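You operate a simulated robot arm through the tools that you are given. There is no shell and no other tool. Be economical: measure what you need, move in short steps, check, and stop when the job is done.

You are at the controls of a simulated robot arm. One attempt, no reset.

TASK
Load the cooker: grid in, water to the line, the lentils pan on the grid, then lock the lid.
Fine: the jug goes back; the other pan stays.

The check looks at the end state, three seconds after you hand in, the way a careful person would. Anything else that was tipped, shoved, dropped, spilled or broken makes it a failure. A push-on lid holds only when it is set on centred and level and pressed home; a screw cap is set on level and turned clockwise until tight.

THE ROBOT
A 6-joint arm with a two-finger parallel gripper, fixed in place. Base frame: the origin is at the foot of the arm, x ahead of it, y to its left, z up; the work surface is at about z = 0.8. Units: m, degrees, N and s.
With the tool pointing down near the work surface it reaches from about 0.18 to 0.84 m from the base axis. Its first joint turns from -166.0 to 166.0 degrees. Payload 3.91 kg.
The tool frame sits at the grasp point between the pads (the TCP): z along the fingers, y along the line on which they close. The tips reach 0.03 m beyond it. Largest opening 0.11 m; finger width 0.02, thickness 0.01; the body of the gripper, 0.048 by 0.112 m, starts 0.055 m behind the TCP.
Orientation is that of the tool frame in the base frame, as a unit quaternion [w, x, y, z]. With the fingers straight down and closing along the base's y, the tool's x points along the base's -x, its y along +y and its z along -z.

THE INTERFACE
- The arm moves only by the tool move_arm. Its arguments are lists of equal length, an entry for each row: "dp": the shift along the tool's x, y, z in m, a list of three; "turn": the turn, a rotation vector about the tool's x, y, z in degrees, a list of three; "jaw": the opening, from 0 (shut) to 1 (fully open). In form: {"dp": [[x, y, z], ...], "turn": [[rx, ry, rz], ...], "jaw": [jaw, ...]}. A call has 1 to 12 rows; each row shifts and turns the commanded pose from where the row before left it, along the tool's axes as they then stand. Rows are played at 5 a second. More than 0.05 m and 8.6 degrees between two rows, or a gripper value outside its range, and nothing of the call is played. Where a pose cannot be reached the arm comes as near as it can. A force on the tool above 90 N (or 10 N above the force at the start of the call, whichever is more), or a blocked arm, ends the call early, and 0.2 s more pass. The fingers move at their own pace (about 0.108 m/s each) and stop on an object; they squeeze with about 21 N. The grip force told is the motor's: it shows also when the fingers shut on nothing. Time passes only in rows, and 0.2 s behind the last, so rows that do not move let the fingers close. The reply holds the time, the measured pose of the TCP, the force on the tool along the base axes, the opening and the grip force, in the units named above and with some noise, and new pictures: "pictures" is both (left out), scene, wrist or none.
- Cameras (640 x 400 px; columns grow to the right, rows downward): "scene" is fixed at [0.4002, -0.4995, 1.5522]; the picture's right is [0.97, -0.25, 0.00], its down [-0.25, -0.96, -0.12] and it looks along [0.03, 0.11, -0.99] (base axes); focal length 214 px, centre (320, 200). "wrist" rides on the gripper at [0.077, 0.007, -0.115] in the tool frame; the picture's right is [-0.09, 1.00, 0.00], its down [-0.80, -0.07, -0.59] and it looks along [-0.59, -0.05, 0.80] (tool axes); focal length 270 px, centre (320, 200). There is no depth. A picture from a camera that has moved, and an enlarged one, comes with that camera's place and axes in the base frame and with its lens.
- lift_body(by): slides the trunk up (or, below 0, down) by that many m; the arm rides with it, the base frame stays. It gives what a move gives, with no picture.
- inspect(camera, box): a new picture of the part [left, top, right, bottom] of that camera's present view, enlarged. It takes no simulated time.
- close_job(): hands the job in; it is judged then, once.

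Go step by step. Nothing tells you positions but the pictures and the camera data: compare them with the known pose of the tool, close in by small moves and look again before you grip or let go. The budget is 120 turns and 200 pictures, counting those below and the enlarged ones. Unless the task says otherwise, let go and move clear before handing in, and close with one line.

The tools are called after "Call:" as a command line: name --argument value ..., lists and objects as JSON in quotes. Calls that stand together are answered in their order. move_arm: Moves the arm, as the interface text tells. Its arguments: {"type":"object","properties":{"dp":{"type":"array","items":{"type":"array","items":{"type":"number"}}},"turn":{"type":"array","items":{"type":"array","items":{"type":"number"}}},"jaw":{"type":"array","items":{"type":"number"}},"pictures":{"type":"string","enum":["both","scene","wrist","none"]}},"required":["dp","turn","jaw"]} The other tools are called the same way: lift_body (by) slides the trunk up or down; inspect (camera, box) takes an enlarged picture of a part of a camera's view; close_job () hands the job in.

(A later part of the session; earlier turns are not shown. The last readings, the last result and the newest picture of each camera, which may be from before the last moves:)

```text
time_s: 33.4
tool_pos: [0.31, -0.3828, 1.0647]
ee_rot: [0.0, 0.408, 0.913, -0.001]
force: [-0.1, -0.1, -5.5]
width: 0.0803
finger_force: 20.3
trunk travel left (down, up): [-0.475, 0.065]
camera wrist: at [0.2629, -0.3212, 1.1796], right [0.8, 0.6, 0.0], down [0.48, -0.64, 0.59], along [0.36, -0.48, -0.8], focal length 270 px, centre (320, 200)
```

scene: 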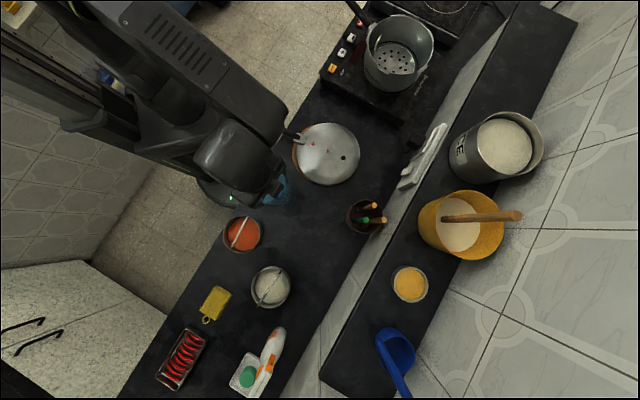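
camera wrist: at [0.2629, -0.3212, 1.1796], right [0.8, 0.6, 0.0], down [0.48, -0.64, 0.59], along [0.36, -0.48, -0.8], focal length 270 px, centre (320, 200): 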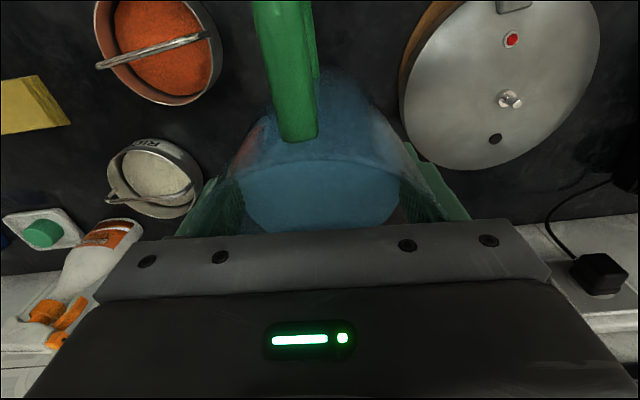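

The jug weighs about 0.55 kg. I'm carrying it level to the cooker's far-left side.

Call:
move_arm --dp '[[0, 0.01, -0.01], [0.001, 0.025, -0.01], [0.002, 0.035, -0.01], [0.002, 0.042, -0.005], [0.002, 0.042, 0], [0.002, 0.042, 0], [0.002, 0.042, 0], [0.002, 0.042, 0], [0.002, 0.042, 0], [0.002, 0.042, 0], [0.002, 0.042, 0], [0.002, 0.042, 0]]' --turn '[[0, 0, 0], [0, 0, 0], [0, 0, 0], [0, 0, 0], [0, 0, 0], [0, 0, 0], [0, 0, 0], [0, 0, 0], [0, 0, 0], [0, 0, 0], [0, 0, 0], [0, 0, 0]]' --jaw '[0.3, 0.3, 0.3, 0.3, 0.3, 0.3, 0.3, 0.3, 0.3, 0.3, 0.3, 0.3]' --pictures "none"

Call:
move_arm --dp '[[0.001, 0.042, 0], [0, 0.042, 0], [0, 0.04, 0], [0, 0.03, 0], [0, 0.02, 0], [0, 0.01, 0], [0, 0, 0]]' --turn '[[0, 0, 0], [0, 0, 0], [0, 0, 0], [0, 0, 0], [0, 0, 0], [0, 0, 0], [0, 0, 0]]' --jaw '[0.3, 0.3, 0.3, 0.3, 0.3, 0.3, 0.3]' --pictures "scene"

```text
time_s: 36.0
tool_pos: [0.6318, -0.0669, 1.099]
ee_rot: [0.0, 0.408, 0.913, -0.001]
force: [0.7, 1.1, -5.5]
width: 0.0806
finger_force: 21.1
trunk travel left (down, up): [-0.475, 0.065]
```

```text
time_s: 37.6
tool_pos: [0.7663, 0.0549, 1.0986]
ee_rot: [-0.001, 0.408, 0.913, -0.002]
force: [-0.2, -0.2, -5.8]
width: 0.0801
finger_force: 20.5
trunk travel left (down, up): [-0.475, 0.065]
```

scene: 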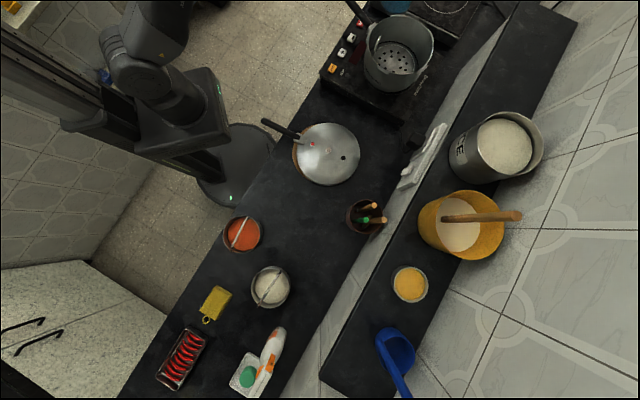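

Call:
move_arm --dp '[[0, 0, 0], [0, 0, 0], [0, 0, 0], [0, 0, 0], [0, 0, 0], [0, 0, 0], [0, 0, 0], [0, 0, 0]]' --turn '[[0, 0, 4], [0, 0, 7], [0, 0, 7], [0, 0, 7], [0, 0, 7], [0, 0, 7], [0, 0, 3], [0, 0, 0]]' --jaw '[0.3, 0.3, 0.3, 0.3, 0.3, 0.3, 0.3, 0.3]'

```text
time_s: 39.4
tool_pos: [0.7666, 0.0541, 1.0972]
ee_rot: [-0.001, 0.709, 0.705, 0.0]
force: [0.2, -0.1, -5.6]
width: 0.0804
finger_force: 21.1
trunk travel left (down, up): [-0.475, 0.065]
camera wrist: at [0.7735, 0.1318, 1.2128], right [1.0, -0.09, 0.0], down [-0.07, -0.8, 0.59], along [-0.06, -0.59, -0.8], focal length 270 px, centre (320, 200)
```

scene: 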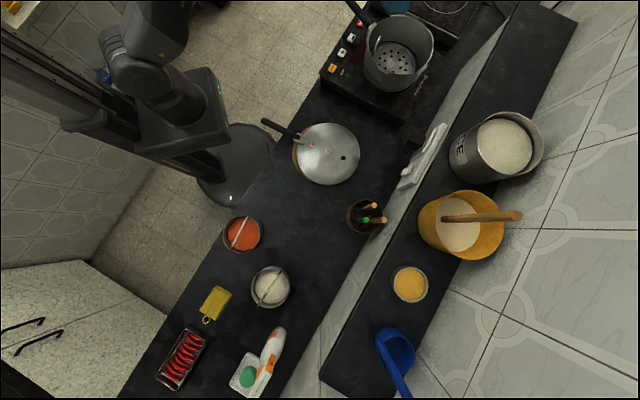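
wrist: 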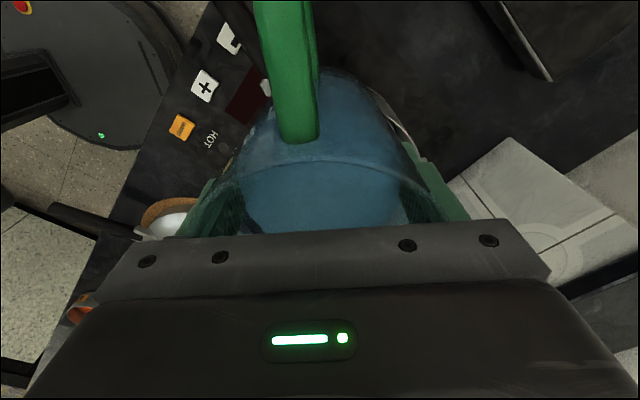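

The jug is staged with its spout facing -y over the cooker. I'm tilting to 32° first to check the arm can follow.

Call:
move_arm --dp '[[0, 0, 0.02], [0, 0, 0], [0, 0, 0], [0, 0, 0], [0, 0, 0], [0, 0, 0]]' --turn '[[0, 0, 0], [0, 8, 0], [0, 8, 0], [0, 8, 0], [0, 8, 0], [0, 0, 0]]' --jaw '[0.3, 0.3, 0.3, 0.3, 0.3, 0.3]'

Call:
inspect --camera "scene" --box '[340, 0, 450, 110]'

```text
time_s: 40.8
tool_pos: [0.7666, 0.0556, 1.0775]
ee_rot: [-0.195, 0.681, 0.679, 0.195]
force: [-1.4, 0.4, -5.8]
width: 0.0802
finger_force: 20.8
trunk travel left (down, up): [-0.475, 0.065]
camera wrist: at [0.773, 0.0591, 1.2167], right [1.0, -0.08, -0.05], down [-0.07, -0.99, 0.08], along [-0.05, -0.07, -1.0], focal length 270 px, centre (320, 200)
```

scene: 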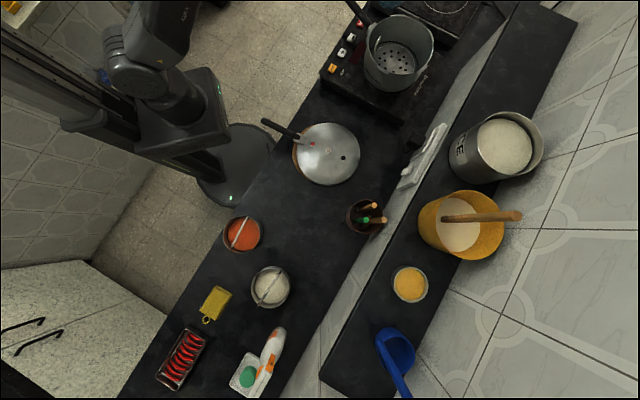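
wrist: 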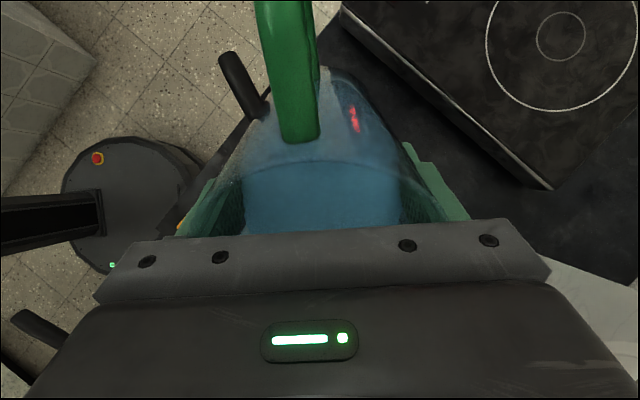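

```text
3.64 times, centred on (395, 55) of scene
camera zoom: at [0.4002, -0.4995, 1.5522], right [0.97, -0.25, 0.0], down [-0.25, -0.96, -0.12], along [0.03, 0.11, -0.99], focal length 780 px, centre (47, 727)
```

zoom: 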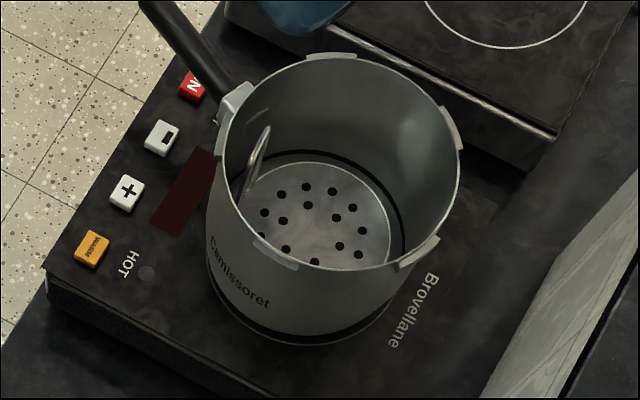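

Call:
move_arm --dp '[[0, 0, 0], [0, 0, 0], [0, 0, 0], [0, 0, 0], [0, 0, 0]]' --turn '[[0, 5, 0], [0, 4, 0], [0, 4, 0], [0, 0, 0], [0, 0, 0]]' --jaw '[0.3, 0.3, 0.3, 0.3, 0.3]' --pictures "wrist"

Call:
inspect --camera "scene" --box '[340, 0, 450, 110]'

```text
time_s: 42.0
tool_pos: [0.7664, 0.0533, 1.0781]
ee_rot: [-0.27, 0.654, 0.653, 0.271]
force: [0.1, -0.4, -4.6]
width: 0.0799
finger_force: 21.4
trunk travel left (down, up): [-0.475, 0.065]
camera wrist: at [0.7731, 0.0281, 1.2141], right [1.0, -0.07, -0.06], down [-0.07, -0.99, -0.15], along [-0.05, 0.15, -0.99], focal length 270 px, centre (320, 200)
```

wrist: 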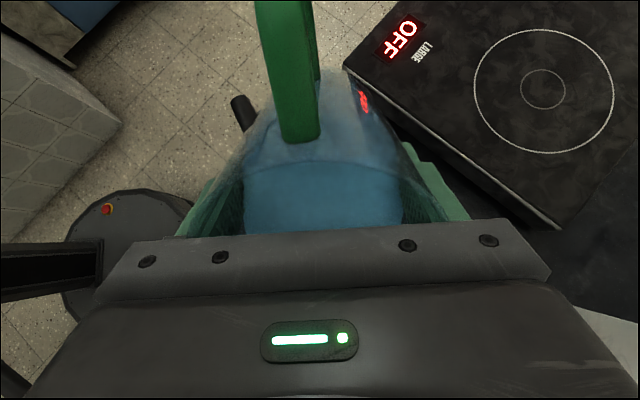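

```text
3.64 times, centred on (395, 55) of scene
camera zoom: at [0.4002, -0.4995, 1.5522], right [0.97, -0.25, 0.0], down [-0.25, -0.96, -0.12], along [0.03, 0.11, -0.99], focal length 780 px, centre (47, 727)
```

zoom: 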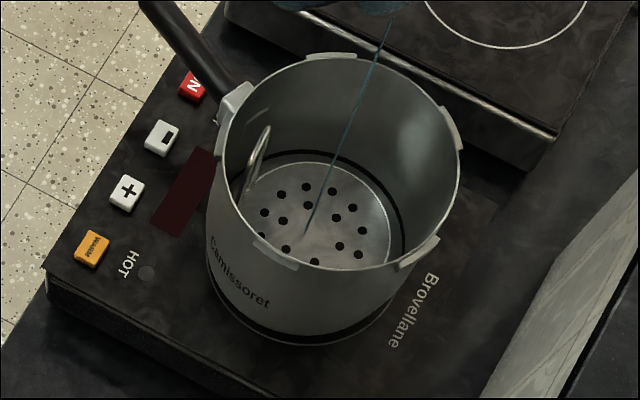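

A thin stream is falling into the cooker. I'll tilt a bit more and watch the level.

Call:
move_arm --dp '[[0, 0, 0], [0, 0, 0], [0, 0, 0], [0, 0, 0], [0, 0, 0], [0, 0, 0]]' --turn '[[0, 3, 0], [0, 3, 0], [0, 2, 0], [0, 0, 0], [0, 0, 0], [0, 0, 0]]' --jaw '[0.3, 0.3, 0.3, 0.3, 0.3, 0.3]' --pictures "none"

Call:
inspect --camera "scene" --box '[340, 0, 450, 110]'

```text
time_s: 43.4
tool_pos: [0.7673, 0.0544, 1.0781]
ee_rot: [-0.315, 0.634, 0.632, 0.316]
force: [0.0, 0.0, -4.8]
width: 0.0799
finger_force: 20.2
trunk travel left (down, up): [-0.475, 0.065]
```

```text
3.64 times, centred on (395, 55) of scene
camera zoom: at [0.4002, -0.4995, 1.5522], right [0.97, -0.25, 0.0], down [-0.25, -0.96, -0.12], along [0.03, 0.11, -0.99], focal length 780 px, centre (47, 727)
```

zoom: 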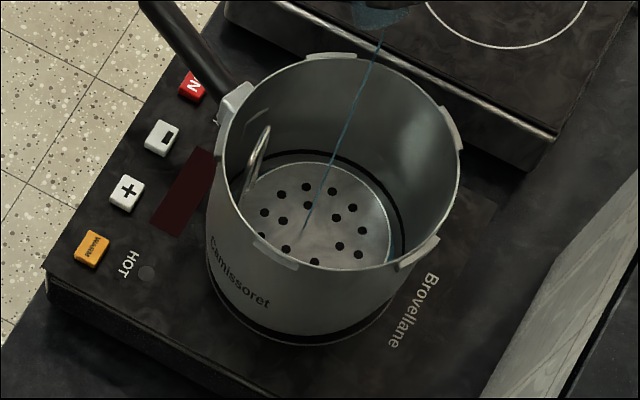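

Call:
move_arm --dp '[[0, 0, 0], [0, 0, 0], [0, 0, 0], [0, 0, 0], [0, 0, 0], [0, 0, 0], [0, 0, 0]]' --turn '[[0, 3, 0], [0, 3, 0], [0, 2, 0], [0, 0, 0], [0, 0, 0], [0, 0, 0], [0, 0, 0]]' --jaw '[0.3, 0.3, 0.3, 0.3, 0.3, 0.3, 0.3]' --pictures "none"

Call:
inspect --camera "scene" --box '[360, 20, 440, 90]'

```text
time_s: 45.0
tool_pos: [0.7668, 0.0543, 1.0786]
ee_rot: [-0.358, 0.61, 0.608, 0.359]
force: [0.5, -0.8, -3.1]
width: 0.0801
finger_force: 20.8
trunk travel left (down, up): [-0.475, 0.065]
```

```text
5.71 times, centred on (400, 55) of scene
camera zoom: at [0.4002, -0.4995, 1.5522], right [0.97, -0.25, 0.0], down [-0.25, -0.96, -0.12], along [0.03, 0.11, -0.99], focal length 1226 px, centre (-137, 1029)
```

zoom: 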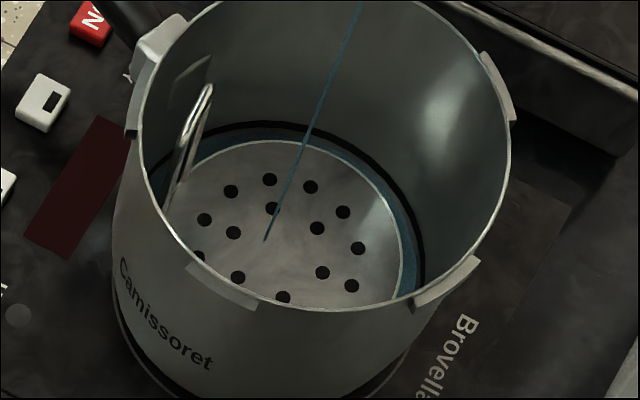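

Call:
inspect --camera "scene" --box '[405, 38, 440, 76]'

Call:
inspect --camera "scene" --box '[380, 34, 420, 59]'

```text
10.53 times, centred on (422, 57) of scene
camera zoom: at [0.4002, -0.4995, 1.5522], right [0.97, -0.25, 0.0], down [-0.25, -0.96, -0.12], along [0.03, 0.11, -0.99], focal length 2258 px, centre (-759, 1705)
```

zoom: 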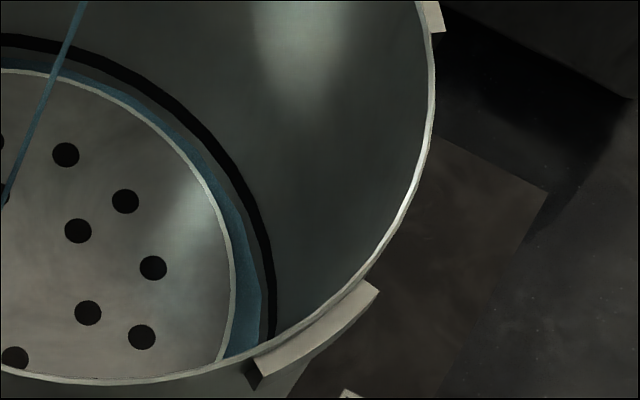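

```text
16.00 times, centred on (400, 46) of scene
camera zoom: at [0.4002, -0.4995, 1.5522], right [0.97, -0.25, 0.0], down [-0.25, -0.96, -0.12], along [0.03, 0.11, -0.99], focal length 3432 px, centre (-960, 2656)
```

zoom: 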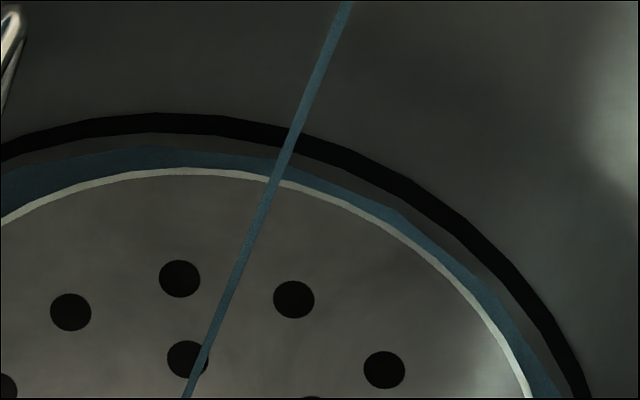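

The water is still a few mm below the line, so I'm continuing in small increments.

Call:
move_arm --dp '[[0, 0, 0], [0, 0, 0], [0, 0, 0]]' --turn '[[0, 3, 0], [0, 2, 0], [0, 0, 0]]' --jaw '[0.3, 0.3, 0.3]' --pictures "none"

Call:
inspect --camera "scene" --box '[380, 34, 420, 59]'

```text
time_s: 45.8
tool_pos: [0.7678, 0.0542, 1.0784]
ee_rot: [-0.384, 0.595, 0.592, 0.385]
force: [-0.4, -0.1, -2.7]
width: 0.0803
finger_force: 21.5
trunk travel left (down, up): [-0.475, 0.065]
```

```text
16.00 times, centred on (400, 46) of scene
camera zoom: at [0.4002, -0.4995, 1.5522], right [0.97, -0.25, 0.0], down [-0.25, -0.96, -0.12], along [0.03, 0.11, -0.99], focal length 3432 px, centre (-960, 2656)
```

zoom: 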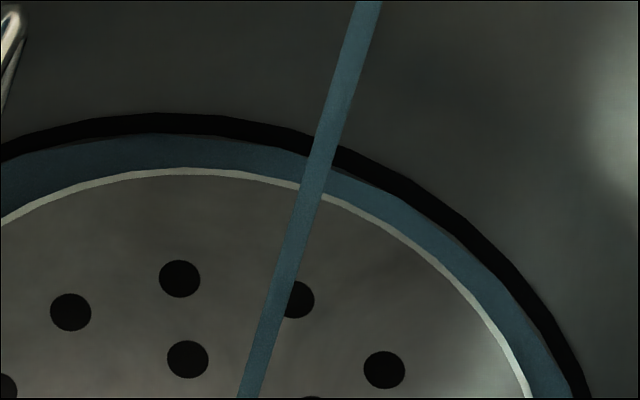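

The water has reached the line's lower edge. I'm tilting back now, and the last of the flow should bring it onto the line.

Call:
move_arm --dp '[[0, 0, 0], [0, 0, 0], [0, 0, 0], [0, 0, 0], [0, 0, 0]]' --turn '[[0, -3, 0], [0, -7, 0], [0, -8, 0], [0, -8, 0], [0, 0, 0]]' --jaw '[0.3, 0.3, 0.3, 0.3, 0.3]' --pictures "none"

Call:
inspect --camera "scene" --box '[380, 34, 420, 59]'

```text
time_s: 47.0
tool_pos: [0.7671, 0.0552, 1.0785]
ee_rot: [-0.241, 0.666, 0.664, 0.241]
force: [-0.2, 0.8, -2.0]
width: 0.0801
finger_force: 21.5
trunk travel left (down, up): [-0.475, 0.065]
```

```text
16.00 times, centred on (400, 46) of scene
camera zoom: at [0.4002, -0.4995, 1.5522], right [0.97, -0.25, 0.0], down [-0.25, -0.96, -0.12], along [0.03, 0.11, -0.99], focal length 3432 px, centre (-960, 2656)
```

zoom: 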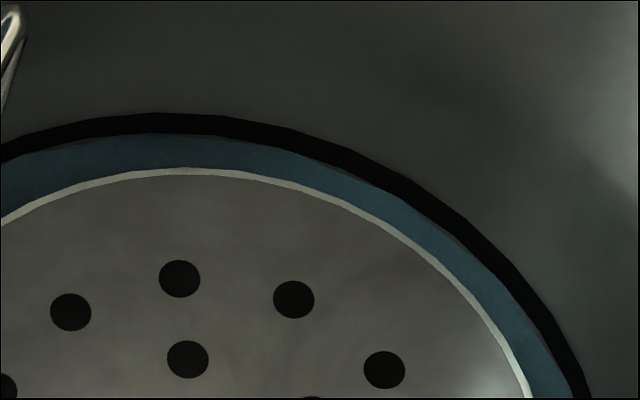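

Call:
move_arm --dp '[[0, 0, 0], [0, 0, 0], [0, 0, 0], [0, 0, 0], [0, 0, 0], [0, 0, 0], [0, 0, 0], [0, 0, 0], [0, 0, 0]]' --turn '[[0, 8, 0], [0, 8, 0], [0, 8, 0], [0, 3, 0], [0, 0, 0], [0, -8, 0], [0, -8, 0], [0, -8, 0], [0, -3, 0]]' --jaw '[0.3, 0.3, 0.3, 0.3, 0.3, 0.3, 0.3, 0.3, 0.3]' --pictures "none"

Call:
inspect --camera "scene" --box '[380, 34, 420, 59]'

```text
time_s: 49.0
tool_pos: [0.7658, 0.055, 1.0776]
ee_rot: [-0.241, 0.665, 0.664, 0.241]
force: [-0.1, 0.3, -3.5]
width: 0.0799
finger_force: 21.2
trunk travel left (down, up): [-0.475, 0.065]
```

```text
16.00 times, centred on (400, 46) of scene
camera zoom: at [0.4002, -0.4995, 1.5522], right [0.97, -0.25, 0.0], down [-0.25, -0.96, -0.12], along [0.03, 0.11, -0.99], focal length 3432 px, centre (-960, 2656)
```

zoom: 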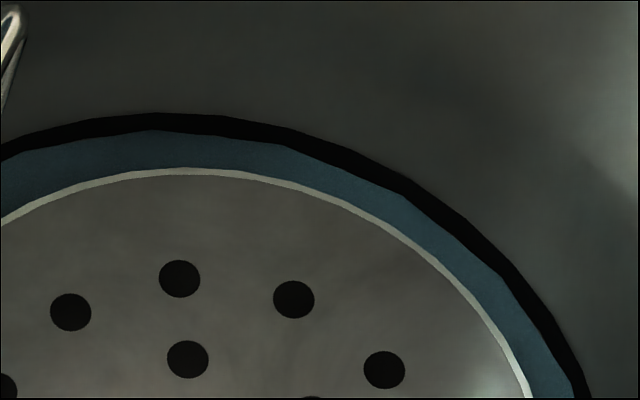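

Call:
move_arm --dp '[[0, 0, 0], [0, 0, 0], [0, 0, 0], [0, 0, 0], [0, 0, 0], [0, 0, 0], [0, 0, 0], [0, 0, 0], [0, 0, 0], [0, 0, 0]]' --turn '[[0, 8, 0], [0, 8, 0], [0, 8, 0], [0, 4, 0], [0, 0, 0], [0, 0, 0], [0, -8, 0], [0, -8, 0], [0, -8, 0], [0, -4, 0]]' --jaw '[0.3, 0.3, 0.3, 0.3, 0.3, 0.3, 0.3, 0.3, 0.3, 0.3]' --pictures "none"

Call:
inspect --camera "scene" --box '[380, 34, 420, 59]'

```text
time_s: 51.2
tool_pos: [0.7664, 0.0551, 1.077]
ee_rot: [-0.241, 0.665, 0.664, 0.24]
force: [-0.6, 0.5, -2.6]
width: 0.0801
finger_force: 21.2
trunk travel left (down, up): [-0.475, 0.065]
```

```text
16.00 times, centred on (400, 46) of scene
camera zoom: at [0.4002, -0.4995, 1.5522], right [0.97, -0.25, 0.0], down [-0.25, -0.96, -0.12], along [0.03, 0.11, -0.99], focal length 3432 px, centre (-960, 2656)
```

zoom: 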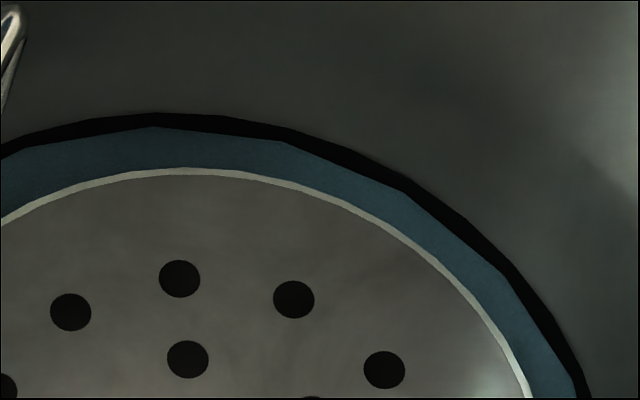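

The water is now within the line. I'm righting the jug and turning it back to its original heading.

Call:
move_arm --dp '[[0, 0, 0], [0, 0, 0], [0, 0, 0], [0, 0, 0], [0, 0, 0], [0, 0, -0.02], [0, 0, 0], [0, 0, 0], [0, 0, 0], [0, 0, 0], [0, 0, 0], [0, 0, 0]]' --turn '[[0, -8, 0], [0, -8, 0], [0, -8, 0], [0, -8, 0], [0, -8, 0], [0, 0, 0], [0, 0, -8], [0, 0, -8], [0, 0, -8], [0, 0, -8], [0, 0, -7], [0, 0, -3]]' --jaw '[0.3, 0.3, 0.3, 0.3, 0.3, 0.3, 0.3, 0.3, 0.3, 0.3, 0.3, 0.3]' --pictures "scene"

```text
time_s: 53.8
tool_pos: [0.7657, 0.0544, 1.0984]
ee_rot: [0.0, 0.407, 0.913, 0.0]
force: [0.4, 0.6, -2.5]
width: 0.0798
finger_force: 21.0
trunk travel left (down, up): [-0.475, 0.065]
```

scene: 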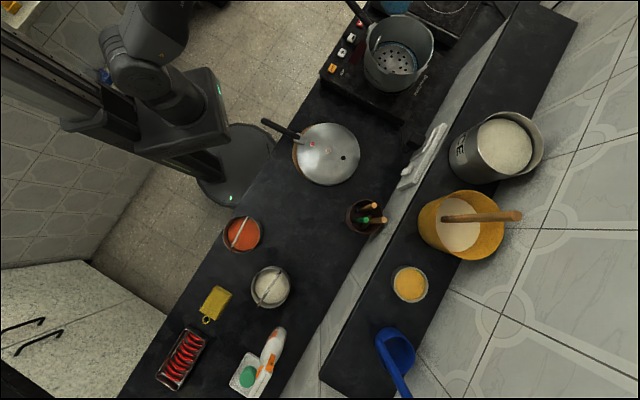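

Call:
move_arm --dp '[[0, -0.02, 0], [-0.0013, -0.04, 0], [-0.0013, -0.045, 0], [-0.0013, -0.045, 0], [-0.0013, -0.045, 0], [-0.0013, -0.045, 0], [-0.0013, -0.045, 0], [-0.0013, -0.045, 0], [-0.0013, -0.045, 0], [-0.0013, -0.045, 0], [-0.0013, -0.045, 0], [-0.0013, -0.045, 0]]' --turn '[[0, 0, 0], [0, 0, 0], [0, 0, 0], [0, 0, 0], [0, 0, 0], [0, 0, 0], [0, 0, 0], [0, 0, 0], [0, 0, 0], [0, 0, 0], [0, 0, 0], [0, 0, 0]]' --jaw '[0.3, 0.3, 0.3, 0.3, 0.3, 0.3, 0.3, 0.3, 0.3, 0.3, 0.3, 0.3]' --pictures "none"

Call:
move_arm --dp '[[-0.002, -0.045, 0], [-0.0015, -0.042, 0], [-0.0015, -0.025, 0], [-0.001, -0.009, 0], [0, 0, 0.04], [0, 0, 0.04], [0, 0, 0.04], [0, 0, 0.04], [0, 0, 0.03], [0, 0, 0]]' --turn '[[0, 0, 0], [0, 0, 0], [0, 0, 0], [0, 0, 0], [0, 0, 0], [0, 0, 0], [0, 0, 0], [0, 0, 0], [0, 0, 0], [0, 0, 0]]' --jaw '[0.3, 0.3, 0.3, 0.3, 0.3, 0.3, 0.3, 0.3, 0.3, 0.3]' --pictures "wrist"

```text
time_s: 56.4
tool_pos: [0.3943, -0.297, 1.0993]
ee_rot: [0.001, 0.408, 0.913, -0.001]
force: [0.2, 0.0, -2.2]
width: 0.0798
finger_force: 21.3
trunk travel left (down, up): [-0.475, 0.065]
```

```text
time_s: 58.6
tool_pos: [0.3099, -0.3807, 0.9092]
ee_rot: [-0.001, 0.408, 0.913, 0.0]
force: [0.3, -0.3, -1.7]
width: 0.0798
finger_force: 21.1
trunk travel left (down, up): [-0.475, 0.065]
camera wrist: at [0.2635, -0.3189, 1.0235], right [0.8, 0.6, 0.0], down [0.48, -0.64, 0.59], along [0.36, -0.48, -0.8], focal length 270 px, centre (320, 200)
```

wrist: 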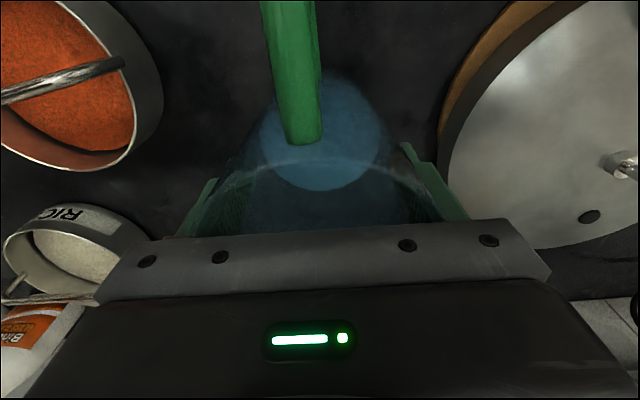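

Call:
move_arm --dp '[[0, 0, 0.015], [0, 0, 0.008], [0, 0, 0.003], [0, 0, 0]]' --turn '[[0, 0, 0], [0, 0, 0], [0, 0, 0], [0, 0, 0]]' --jaw '[0.3, 0.3, 0.3, 0.3]' --pictures "none"

```text
time_s: 59.6
tool_pos: [0.3097, -0.3811, 0.8842]
ee_rot: [0.0, 0.409, 0.913, -0.001]
force: [1.8, -1.1, 15.2]
width: 0.0795
finger_force: 21.5
trunk travel left (down, up): [-0.475, 0.065]
```

The jug is down on the counter, so I'm releasing it and rising.

Call:
move_arm --dp '[[0, 0, -0.001], [0, 0, 0], [0, 0, 0], [0, 0, 0], [0, 0, -0.03], [0, 0, -0.04], [0, 0, -0.04], [0, 0, -0.04], [0, 0, -0.04]]' --turn '[[0, 0, 0], [0, 0, 0], [0, 0, 0], [0, 0, 0], [0, 0, 0], [0, 0, 0], [0, 0, 0], [0, 0, 0], [0, 0, 0]]' --jaw '[0.3, 1, 1, 1, 1, 1, 1, 1, 1]' --pictures "wrist"

```text
time_s: 61.6
tool_pos: [0.3071, -0.3806, 1.0739]
ee_rot: [0.0, 0.409, 0.913, 0.0]
force: [-0.4, -0.7, 0.1]
width: 0.11
finger_force: 0.2
trunk travel left (down, up): [-0.475, 0.065]
camera wrist: at [0.2613, -0.3195, 1.1892], right [0.8, 0.6, 0.0], down [0.48, -0.64, 0.59], along [0.36, -0.48, -0.8], focal length 270 px, centre (320, 200)
```

wrist: 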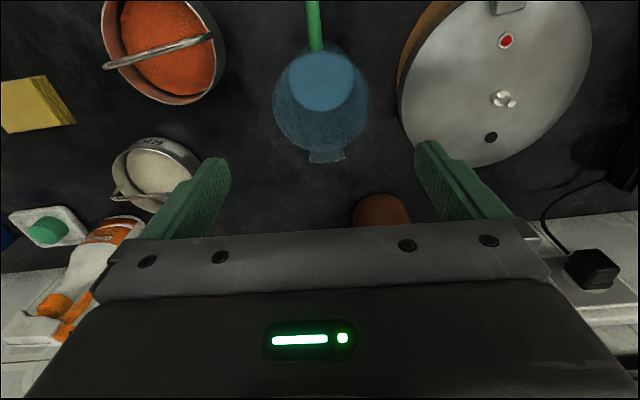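

The jug is back and standing. Now I'll move above the lentils pan and turn the jaws across its bail.

Call:
move_arm --dp '[[0.012, -0.044, 0.004], [0.012, -0.044, 0.004], [0.012, -0.044, 0.004], [0.011, -0.0435, 0.004]]' --turn '[[0, 0, 0], [0, 0, 0], [0, 0, 0], [0, 0, 0]]' --jaw '[0.8, 0.8, 0.8, 0.8]' --pictures "wrist"

Call:
move_arm --dp '[[0, 0, 0], [0, 0, 0], [0, 0, 0], [0, 0, 0], [0, 0, 0], [0, 0, 0], [0, 0, 0], [0, 0, 0], [0, 0, 0], [0, 0, 0], [0, 0, 0]]' --turn '[[0, 0, -8.6], [0, 0, -8.6], [0, 0, -8.6], [0, 0, -8.6], [0, 0, -8.6], [0, 0, -8.6], [0, 0, -8.6], [0, 0, -8.6], [0, 0, -8.6], [0, 0, -8.6], [0, 0, -8.6]]' --jaw '[0.8, 0.8, 0.8, 0.8, 0.8, 0.8, 0.8, 0.8, 0.8, 0.8, 0.8]' --pictures "wrist"

```text
time_s: 62.6
tool_pos: [0.146, -0.4639, 1.0572]
ee_rot: [0.0, 0.408, 0.913, 0.0]
force: [1.2, 0.4, -0.6]
width: 0.0881
finger_force: 0.0
trunk travel left (down, up): [-0.475, 0.065]
camera wrist: at [0.0999, -0.402, 1.1725], right [0.8, 0.6, 0.0], down [0.48, -0.64, 0.59], along [0.36, -0.48, -0.8], focal length 270 px, centre (320, 200)
```

wrist: 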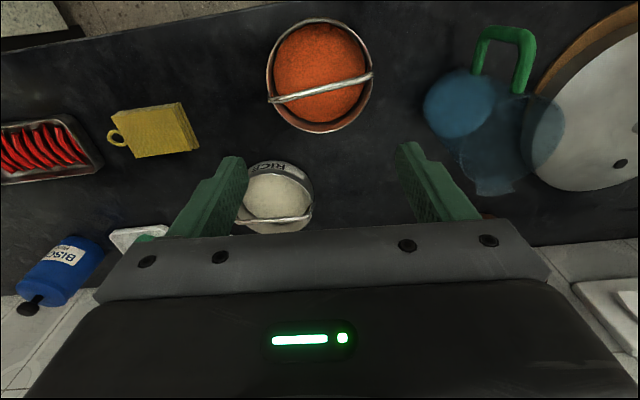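

```text
time_s: 65.0
tool_pos: [0.1484, -0.4616, 1.0582]
ee_rot: [0.0, -0.395, 0.919, 0.0]
force: [0.7, -0.5, -0.6]
width: 0.0881
finger_force: 0.1
trunk travel left (down, up): [-0.475, 0.065]
camera wrist: at [0.0883, -0.514, 1.1726], right [-0.66, 0.75, 0.0], down [0.6, 0.53, 0.59], along [0.45, 0.39, -0.8], focal length 270 px, centre (320, 200)
```

wrist: 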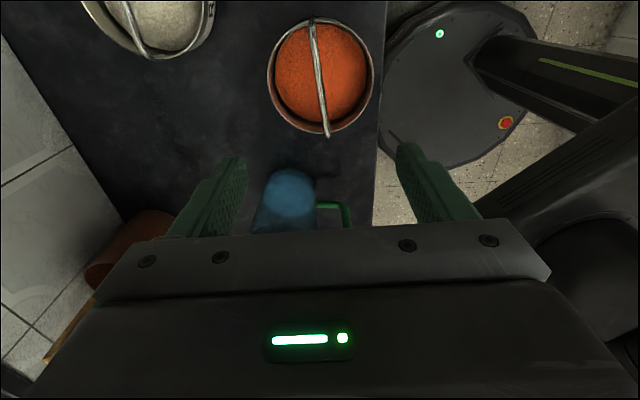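

Call:
inspect --camera "wrist" --box '[250, 0, 390, 150]'

Call:
inspect --camera "scene" --box '[210, 205, 270, 260]'

```text
2.67 times, centred on (320, 75) of wrist
camera zoom: at [0.0883, -0.514, 1.1726], right [-0.66, 0.75, 0.0], down [0.6, 0.53, 0.59], along [0.45, 0.39, -0.8], focal length 721 px, centre (320, 533)
```

zoom: 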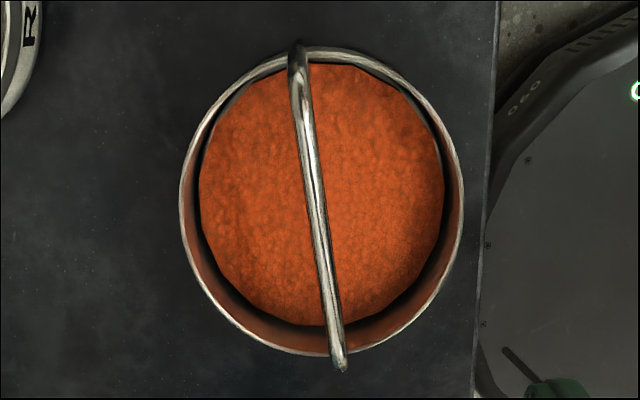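

```text
7.27 times, centred on (240, 232) of scene
camera zoom: at [0.4002, -0.4995, 1.5522], right [0.97, -0.25, 0.0], down [-0.25, -0.96, -0.12], along [0.03, 0.11, -0.99], focal length 1560 px, centre (902, -36)
```

zoom: 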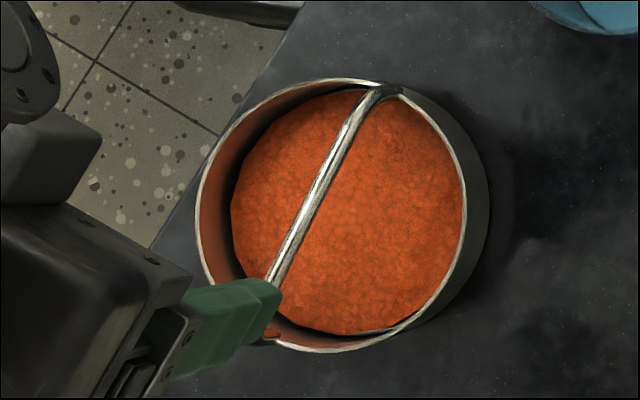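

The pan is centred at about (0.143, -0.467) with its rim at z 0.84, and the bail is around z 0.86. I'm aligning and descending close for another look.

Call:
move_arm --dp '[[0.0073, 0, 0.04], [0, 0, 0.04], [0, 0, 0.04], [0, 0, 0.03]]' --turn '[[0, 0, -4.5], [0, 0, 0], [0, 0, 0], [0, 0, 0]]' --jaw '[0.6, 0.6, 0.6, 0.6]' --pictures "wrist"

Call:
inspect --camera "wrist" --box '[160, 20, 480, 240]'

```text
time_s: 66.0
tool_pos: [0.1425, -0.4696, 0.9076]
ee_rot: [0.0, -0.429, 0.903, 0.001]
force: [0.3, 1.0, 0.2]
width: 0.0662
finger_force: 0.0
trunk travel left (down, up): [-0.475, 0.065]
camera wrist: at [0.0877, -0.5245, 1.0229], right [-0.72, 0.7, 0.0], down [0.56, 0.58, 0.59], along [0.41, 0.43, -0.8], focal length 270 px, centre (320, 200)
```

wrist: 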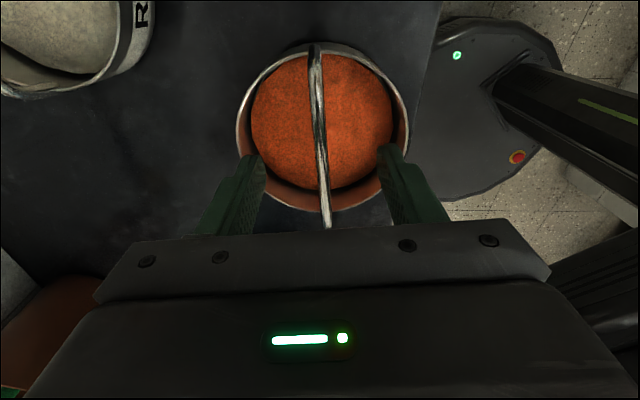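

```text
1.82 times, centred on (320, 130) of wrist
camera zoom: at [0.0877, -0.5245, 1.0229], right [-0.72, 0.7, 0.0], down [0.56, 0.58, 0.59], along [0.41, 0.43, -0.8], focal length 491 px, centre (320, 327)
```

zoom: 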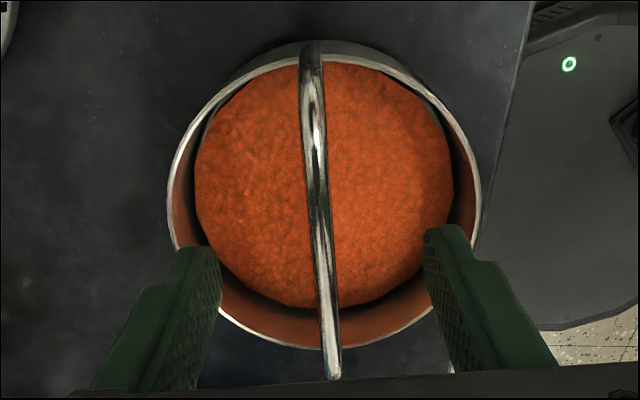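

Call:
move_arm --dp '[[-0.002, 0, 0.02], [0, 0, 0.014], [0, 0, 0], [0, 0, 0], [0, 0, 0], [0, 0, 0]]' --turn '[[0, 0, 0], [0, 0, 0], [0, 0, 0], [0, 0, 0], [0, 0, 0], [0, 0, 0]]' --jaw '[0.6, 0.6, 0, 0, 0, 0]' --pictures "wrist"

Call:
inspect --camera "wrist" --box '[200, 80, 440, 240]'

```text
time_s: 67.4
tool_pos: [0.143, -0.4674, 0.8732]
ee_rot: [-0.001, -0.43, 0.903, 0.001]
force: [-0.3, 0.3, 0.1]
width: 0.0092
finger_force: 20.8
trunk travel left (down, up): [-0.475, 0.065]
camera wrist: at [0.0883, -0.5224, 0.9889], right [-0.72, 0.7, 0.0], down [0.56, 0.58, 0.59], along [0.41, 0.43, -0.8], focal length 270 px, centre (320, 200)
```

wrist: 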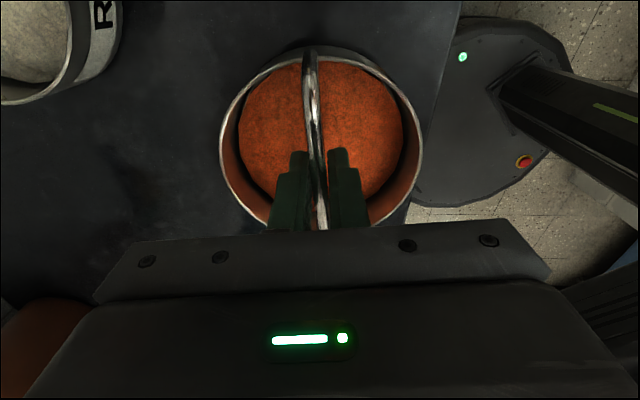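

```text
2.50 times, centred on (320, 160) of wrist
camera zoom: at [0.0883, -0.5224, 0.9889], right [-0.72, 0.7, 0.0], down [0.56, 0.58, 0.59], along [0.41, 0.43, -0.8], focal length 676 px, centre (320, 300)
```

zoom: 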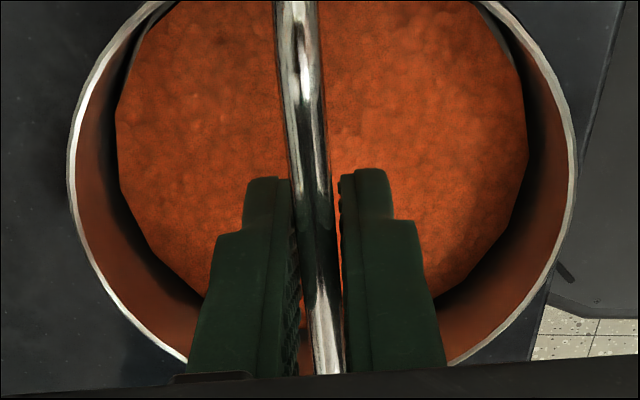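

Call:
move_arm --dp '[[0, 0, -0.005], [0, 0, -0.01], [0, 0, -0.02], [0, 0, -0.03], [0, 0, 0]]' --turn '[[0, 0, 0], [0, 0, 0], [0, 0, 0], [0, 0, 0], [0, 0, 0]]' --jaw '[0, 0, 0, 0, 0]' --pictures "wrist"

Call:
inspect --camera "scene" --box '[190, 190, 290, 280]'

```text
time_s: 68.6
tool_pos: [0.1435, -0.4674, 0.9381]
ee_rot: [0.0, -0.43, 0.903, 0.001]
force: [-0.5, 0.1, -3.1]
width: 0.0092
finger_force: 20.8
trunk travel left (down, up): [-0.475, 0.065]
camera wrist: at [0.0886, -0.5225, 1.0539], right [-0.72, 0.7, 0.0], down [0.56, 0.58, 0.59], along [0.41, 0.43, -0.8], focal length 270 px, centre (320, 200)
```

wrist: 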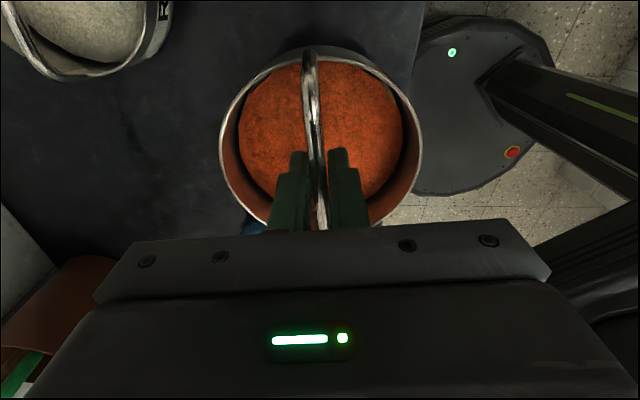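

```text
4.44 times, centred on (240, 235) of scene
camera zoom: at [0.4002, -0.4995, 1.5522], right [0.97, -0.25, 0.0], down [-0.25, -0.96, -0.12], along [0.03, 0.11, -0.99], focal length 953 px, centre (676, 44)
```

zoom: 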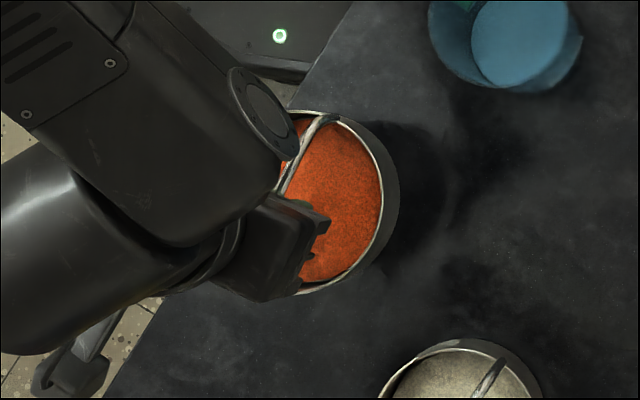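

The pan is lifted level at about 0.33 kg. I'm raising it and carrying it to the cooker.

Call:
move_arm --dp '[[0, 0, -0.03], [0, 0, -0.045], [0, 0, -0.045], [0, 0, -0.03], [-0.015, -0.005, -0.01], [-0.03, -0.009, 0], [-0.043, -0.0134, 0], [-0.043, -0.0134, 0], [-0.043, -0.0134, 0], [-0.043, -0.0134, 0], [-0.043, -0.0134, 0], [-0.043, -0.0134, 0]]' --turn '[[0, 0, 0], [0, 0, 0], [0, 0, 0], [0, 0, 0], [0, 0, 0], [0, 0, 0], [0, 0, 0], [0, 0, 0], [0, 0, 0], [0, 0, 0], [0, 0, 0], [0, 0, 0]]' --jaw '[0, 0, 0, 0, 0, 0, 0, 0, 0, 0, 0, 0]' --pictures "wrist"

Call:
move_arm --dp '[[-0.043, -0.0134, 0], [-0.043, -0.0134, 0], [-0.043, -0.0134, 0], [-0.043, -0.0134, 0], [-0.043, -0.0134, 0], [-0.043, -0.0134, 0], [-0.043, -0.0134, 0], [-0.04, -0.013, 0], [-0.03, -0.01, 0], [-0.01, -0.004, 0], [0, 0, 0]]' --turn '[[0, 0, 0], [0, 0, 0], [0, 0, 0], [0, 0, 0], [0, 0, 0], [0, 0, 0], [0, 0, 0], [0, 0, 0], [0, 0, 0], [0, 0, 0], [0, 0, 0]]' --jaw '[0, 0, 0, 0, 0, 0, 0, 0, 0, 0, 0]'

```text
time_s: 71.2
tool_pos: [0.4093, -0.2887, 1.0964]
ee_rot: [0.0, -0.429, 0.903, 0.0]
force: [0.3, 0.1, -2.9]
width: 0.0092
finger_force: 21.3
trunk travel left (down, up): [-0.475, 0.065]
camera wrist: at [0.3554, -0.3452, 1.2126], right [-0.72, 0.7, 0.0], down [0.56, 0.58, 0.59], along [0.41, 0.43, -0.8], focal length 270 px, centre (320, 200)
```

wrist: 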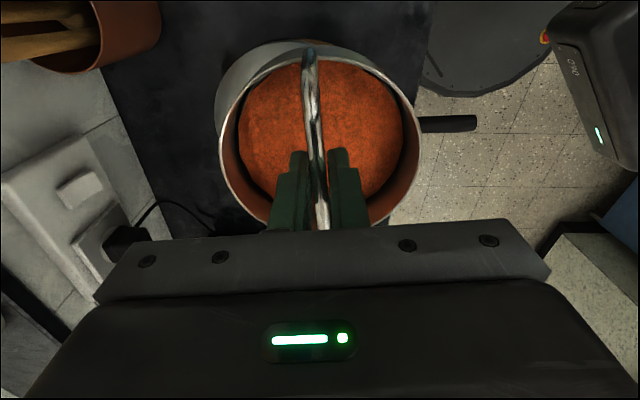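

```text
time_s: 73.6
tool_pos: [0.7415, -0.0725, 1.0978]
ee_rot: [0.0, -0.43, 0.903, 0.0]
force: [0.1, 0.9, -2.8]
width: 0.0093
finger_force: 20.5
trunk travel left (down, up): [-0.475, 0.065]
camera wrist: at [0.6879, -0.1276, 1.2132], right [-0.72, 0.7, 0.0], down [0.56, 0.58, 0.59], along [0.41, 0.43, -0.8], focal length 270 px, centre (320, 200)
```

scene: 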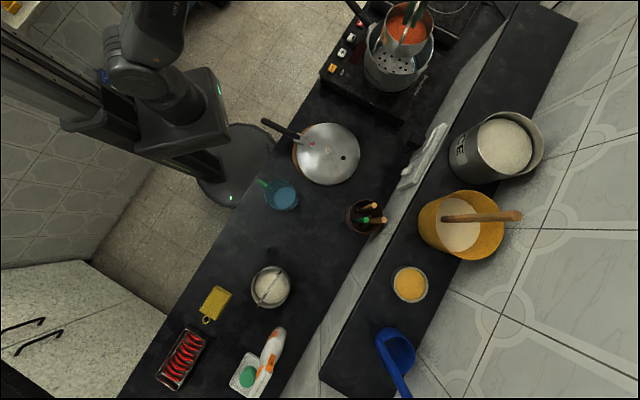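
wrist: 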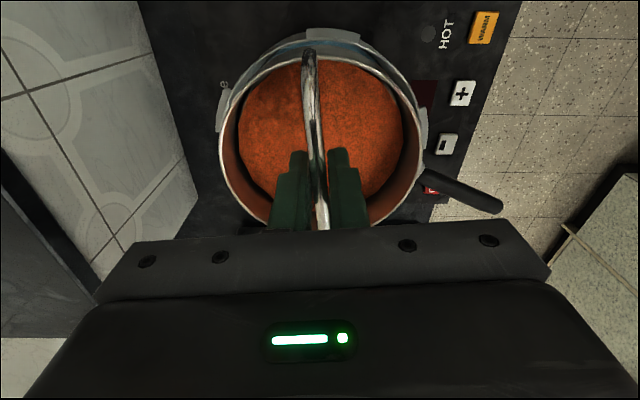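

Call:
move_arm --dp '[[-0.025, -0.0065, 0], [-0.022, -0.0062, 0], [0, 0, 0.025], [0, 0, 0.02], [0, 0, 0]]' --turn '[[0, 0, 0], [0, 0, 0], [0, 0, 0], [0, 0, 0], [0, 0, 0]]' --jaw '[0, 0, 0, 0, 0]' --pictures "wrist"

Call:
inspect --camera "scene" --box '[340, 0, 450, 110]'

```text
time_s: 74.8
tool_pos: [0.7801, -0.0436, 1.0537]
ee_rot: [0.001, -0.43, 0.903, 0.0]
force: [-0.4, -0.1, -1.3]
width: 0.0096
finger_force: 21.2
trunk travel left (down, up): [-0.475, 0.065]
camera wrist: at [0.7271, -0.0989, 1.1682], right [-0.72, 0.7, 0.0], down [0.56, 0.58, 0.59], along [0.41, 0.43, -0.8], focal length 270 px, centre (320, 200)
```

wrist: 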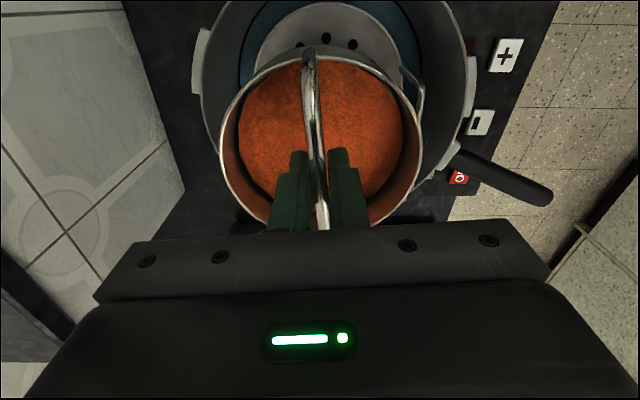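

```text
3.64 times, centred on (395, 55) of scene
camera zoom: at [0.4002, -0.4995, 1.5522], right [0.97, -0.25, 0.0], down [-0.25, -0.96, -0.12], along [0.03, 0.11, -0.99], focal length 780 px, centre (47, 727)
```

zoom: 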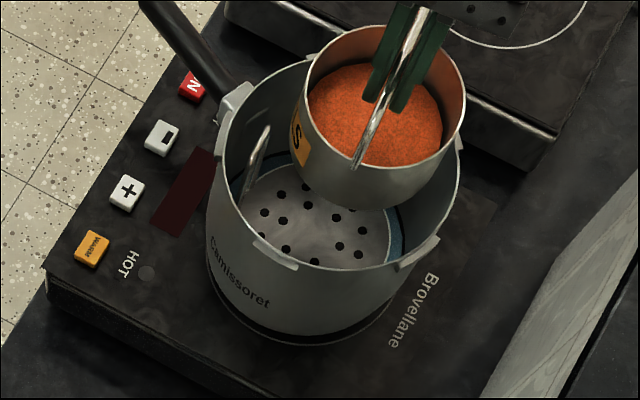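

The pan looks about 6 mm off centre toward the loop-free side. I'm correcting that and lowering.

Call:
move_arm --dp '[[0.004, 0.006, 0], [0, 0, 0.025], [0, 0, 0.02], [0, 0, 0]]' --turn '[[0, 0, 0], [0, 0, 0], [0, 0, 0], [0, 0, 0]]' --jaw '[0, 0, 0, 0]' --pictures "wrist"

Call:
inspect --camera "scene" --box '[340, 0, 450, 110]'

```text
time_s: 75.8
tool_pos: [0.7741, -0.0412, 1.0083]
ee_rot: [0.0, -0.43, 0.903, 0.0]
force: [-0.6, 0.8, -3.8]
width: 0.0092
finger_force: 21.1
trunk travel left (down, up): [-0.475, 0.065]
camera wrist: at [0.72, -0.0978, 1.1229], right [-0.72, 0.7, 0.0], down [0.56, 0.58, 0.59], along [0.41, 0.43, -0.8], focal length 270 px, centre (320, 200)
```

wrist: 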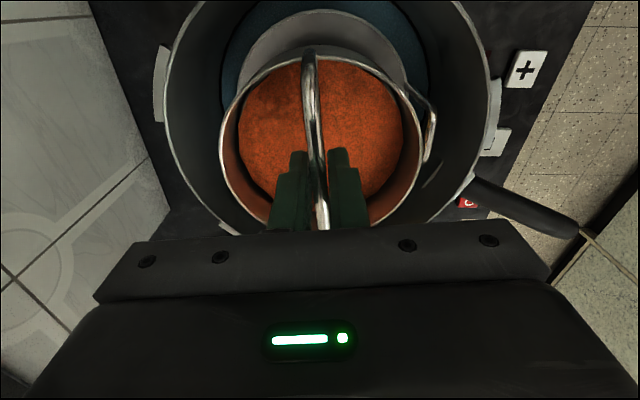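

```text
3.64 times, centred on (395, 55) of scene
camera zoom: at [0.4002, -0.4995, 1.5522], right [0.97, -0.25, 0.0], down [-0.25, -0.96, -0.12], along [0.03, 0.11, -0.99], focal length 780 px, centre (47, 727)
```

zoom: 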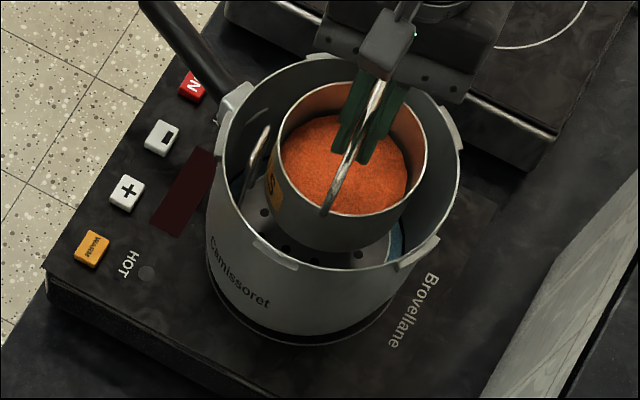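

Call:
move_arm --dp '[[0, 0, 0.018], [0, 0, 0.012], [0, 0, 0.006], [0, 0, 0.003], [0, 0, 0]]' --turn '[[0, 0, 0], [0, 0, 0], [0, 0, 0], [0, 0, 0], [0, 0, 0]]' --jaw '[0, 0, 0, 0, 0]' --pictures "wrist"

Call:
inspect --camera "scene" --box '[340, 0, 450, 110]'

```text
time_s: 77.0
tool_pos: [0.7736, -0.0415, 0.9698]
ee_rot: [0.0, -0.429, 0.903, -0.001]
force: [0.4, -0.9, -2.4]
width: 0.0091
finger_force: 20.7
trunk travel left (down, up): [-0.475, 0.065]
camera wrist: at [0.7201, -0.0976, 1.0841], right [-0.72, 0.7, 0.0], down [0.56, 0.58, 0.59], along [0.41, 0.43, -0.8], focal length 270 px, centre (320, 200)
```

wrist: 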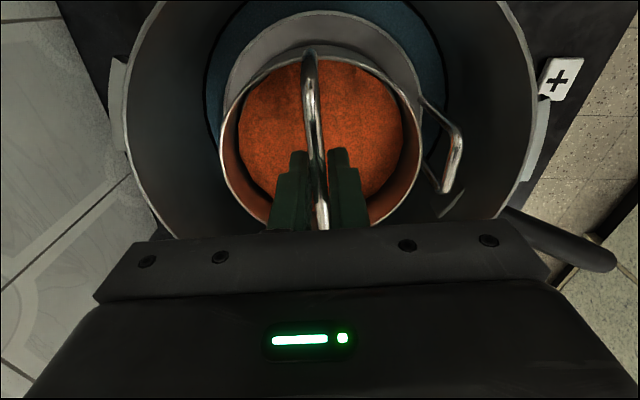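

```text
3.64 times, centred on (395, 55) of scene
camera zoom: at [0.4002, -0.4995, 1.5522], right [0.97, -0.25, 0.0], down [-0.25, -0.96, -0.12], along [0.03, 0.11, -0.99], focal length 780 px, centre (47, 727)
```

zoom: 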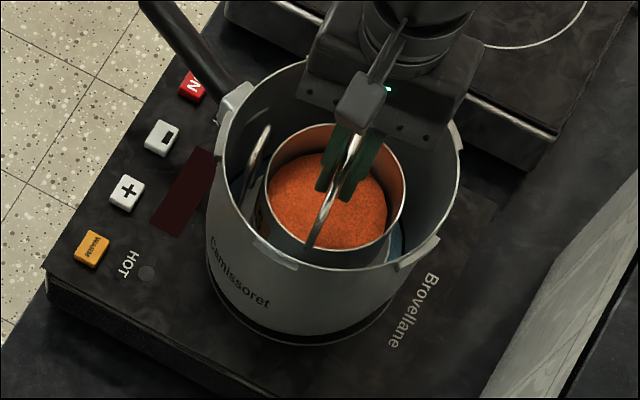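

Call:
move_arm --dp '[[0, 0, 0.003], [0, 0, 0.002], [0, 0, 0.002]]' --turn '[[0, 0, 0], [0, 0, 0], [0, 0, 0]]' --jaw '[0, 0, 0]' --pictures "none"

```text
time_s: 77.8
tool_pos: [0.7747, -0.0431, 0.9616]
ee_rot: [0.0, -0.43, 0.903, 0.001]
force: [-0.5, -0.9, -1.6]
width: 0.0091
finger_force: 21.4
trunk travel left (down, up): [-0.475, 0.065]
```

Call:
move_arm --dp '[[0, 0, 0.002], [0, 0, 0.002], [0, 0, 0.002]]' --turn '[[0, 0, 0], [0, 0, 0], [0, 0, 0]]' --jaw '[0, 0, 0]' --pictures "none"

```text
time_s: 78.6
tool_pos: [0.7754, -0.0424, 0.9617]
ee_rot: [0.002, -0.43, 0.903, -0.002]
force: [5.4, -1.8, 19.2]
width: 0.0098
finger_force: 21.3
trunk travel left (down, up): [-0.475, 0.065]
```

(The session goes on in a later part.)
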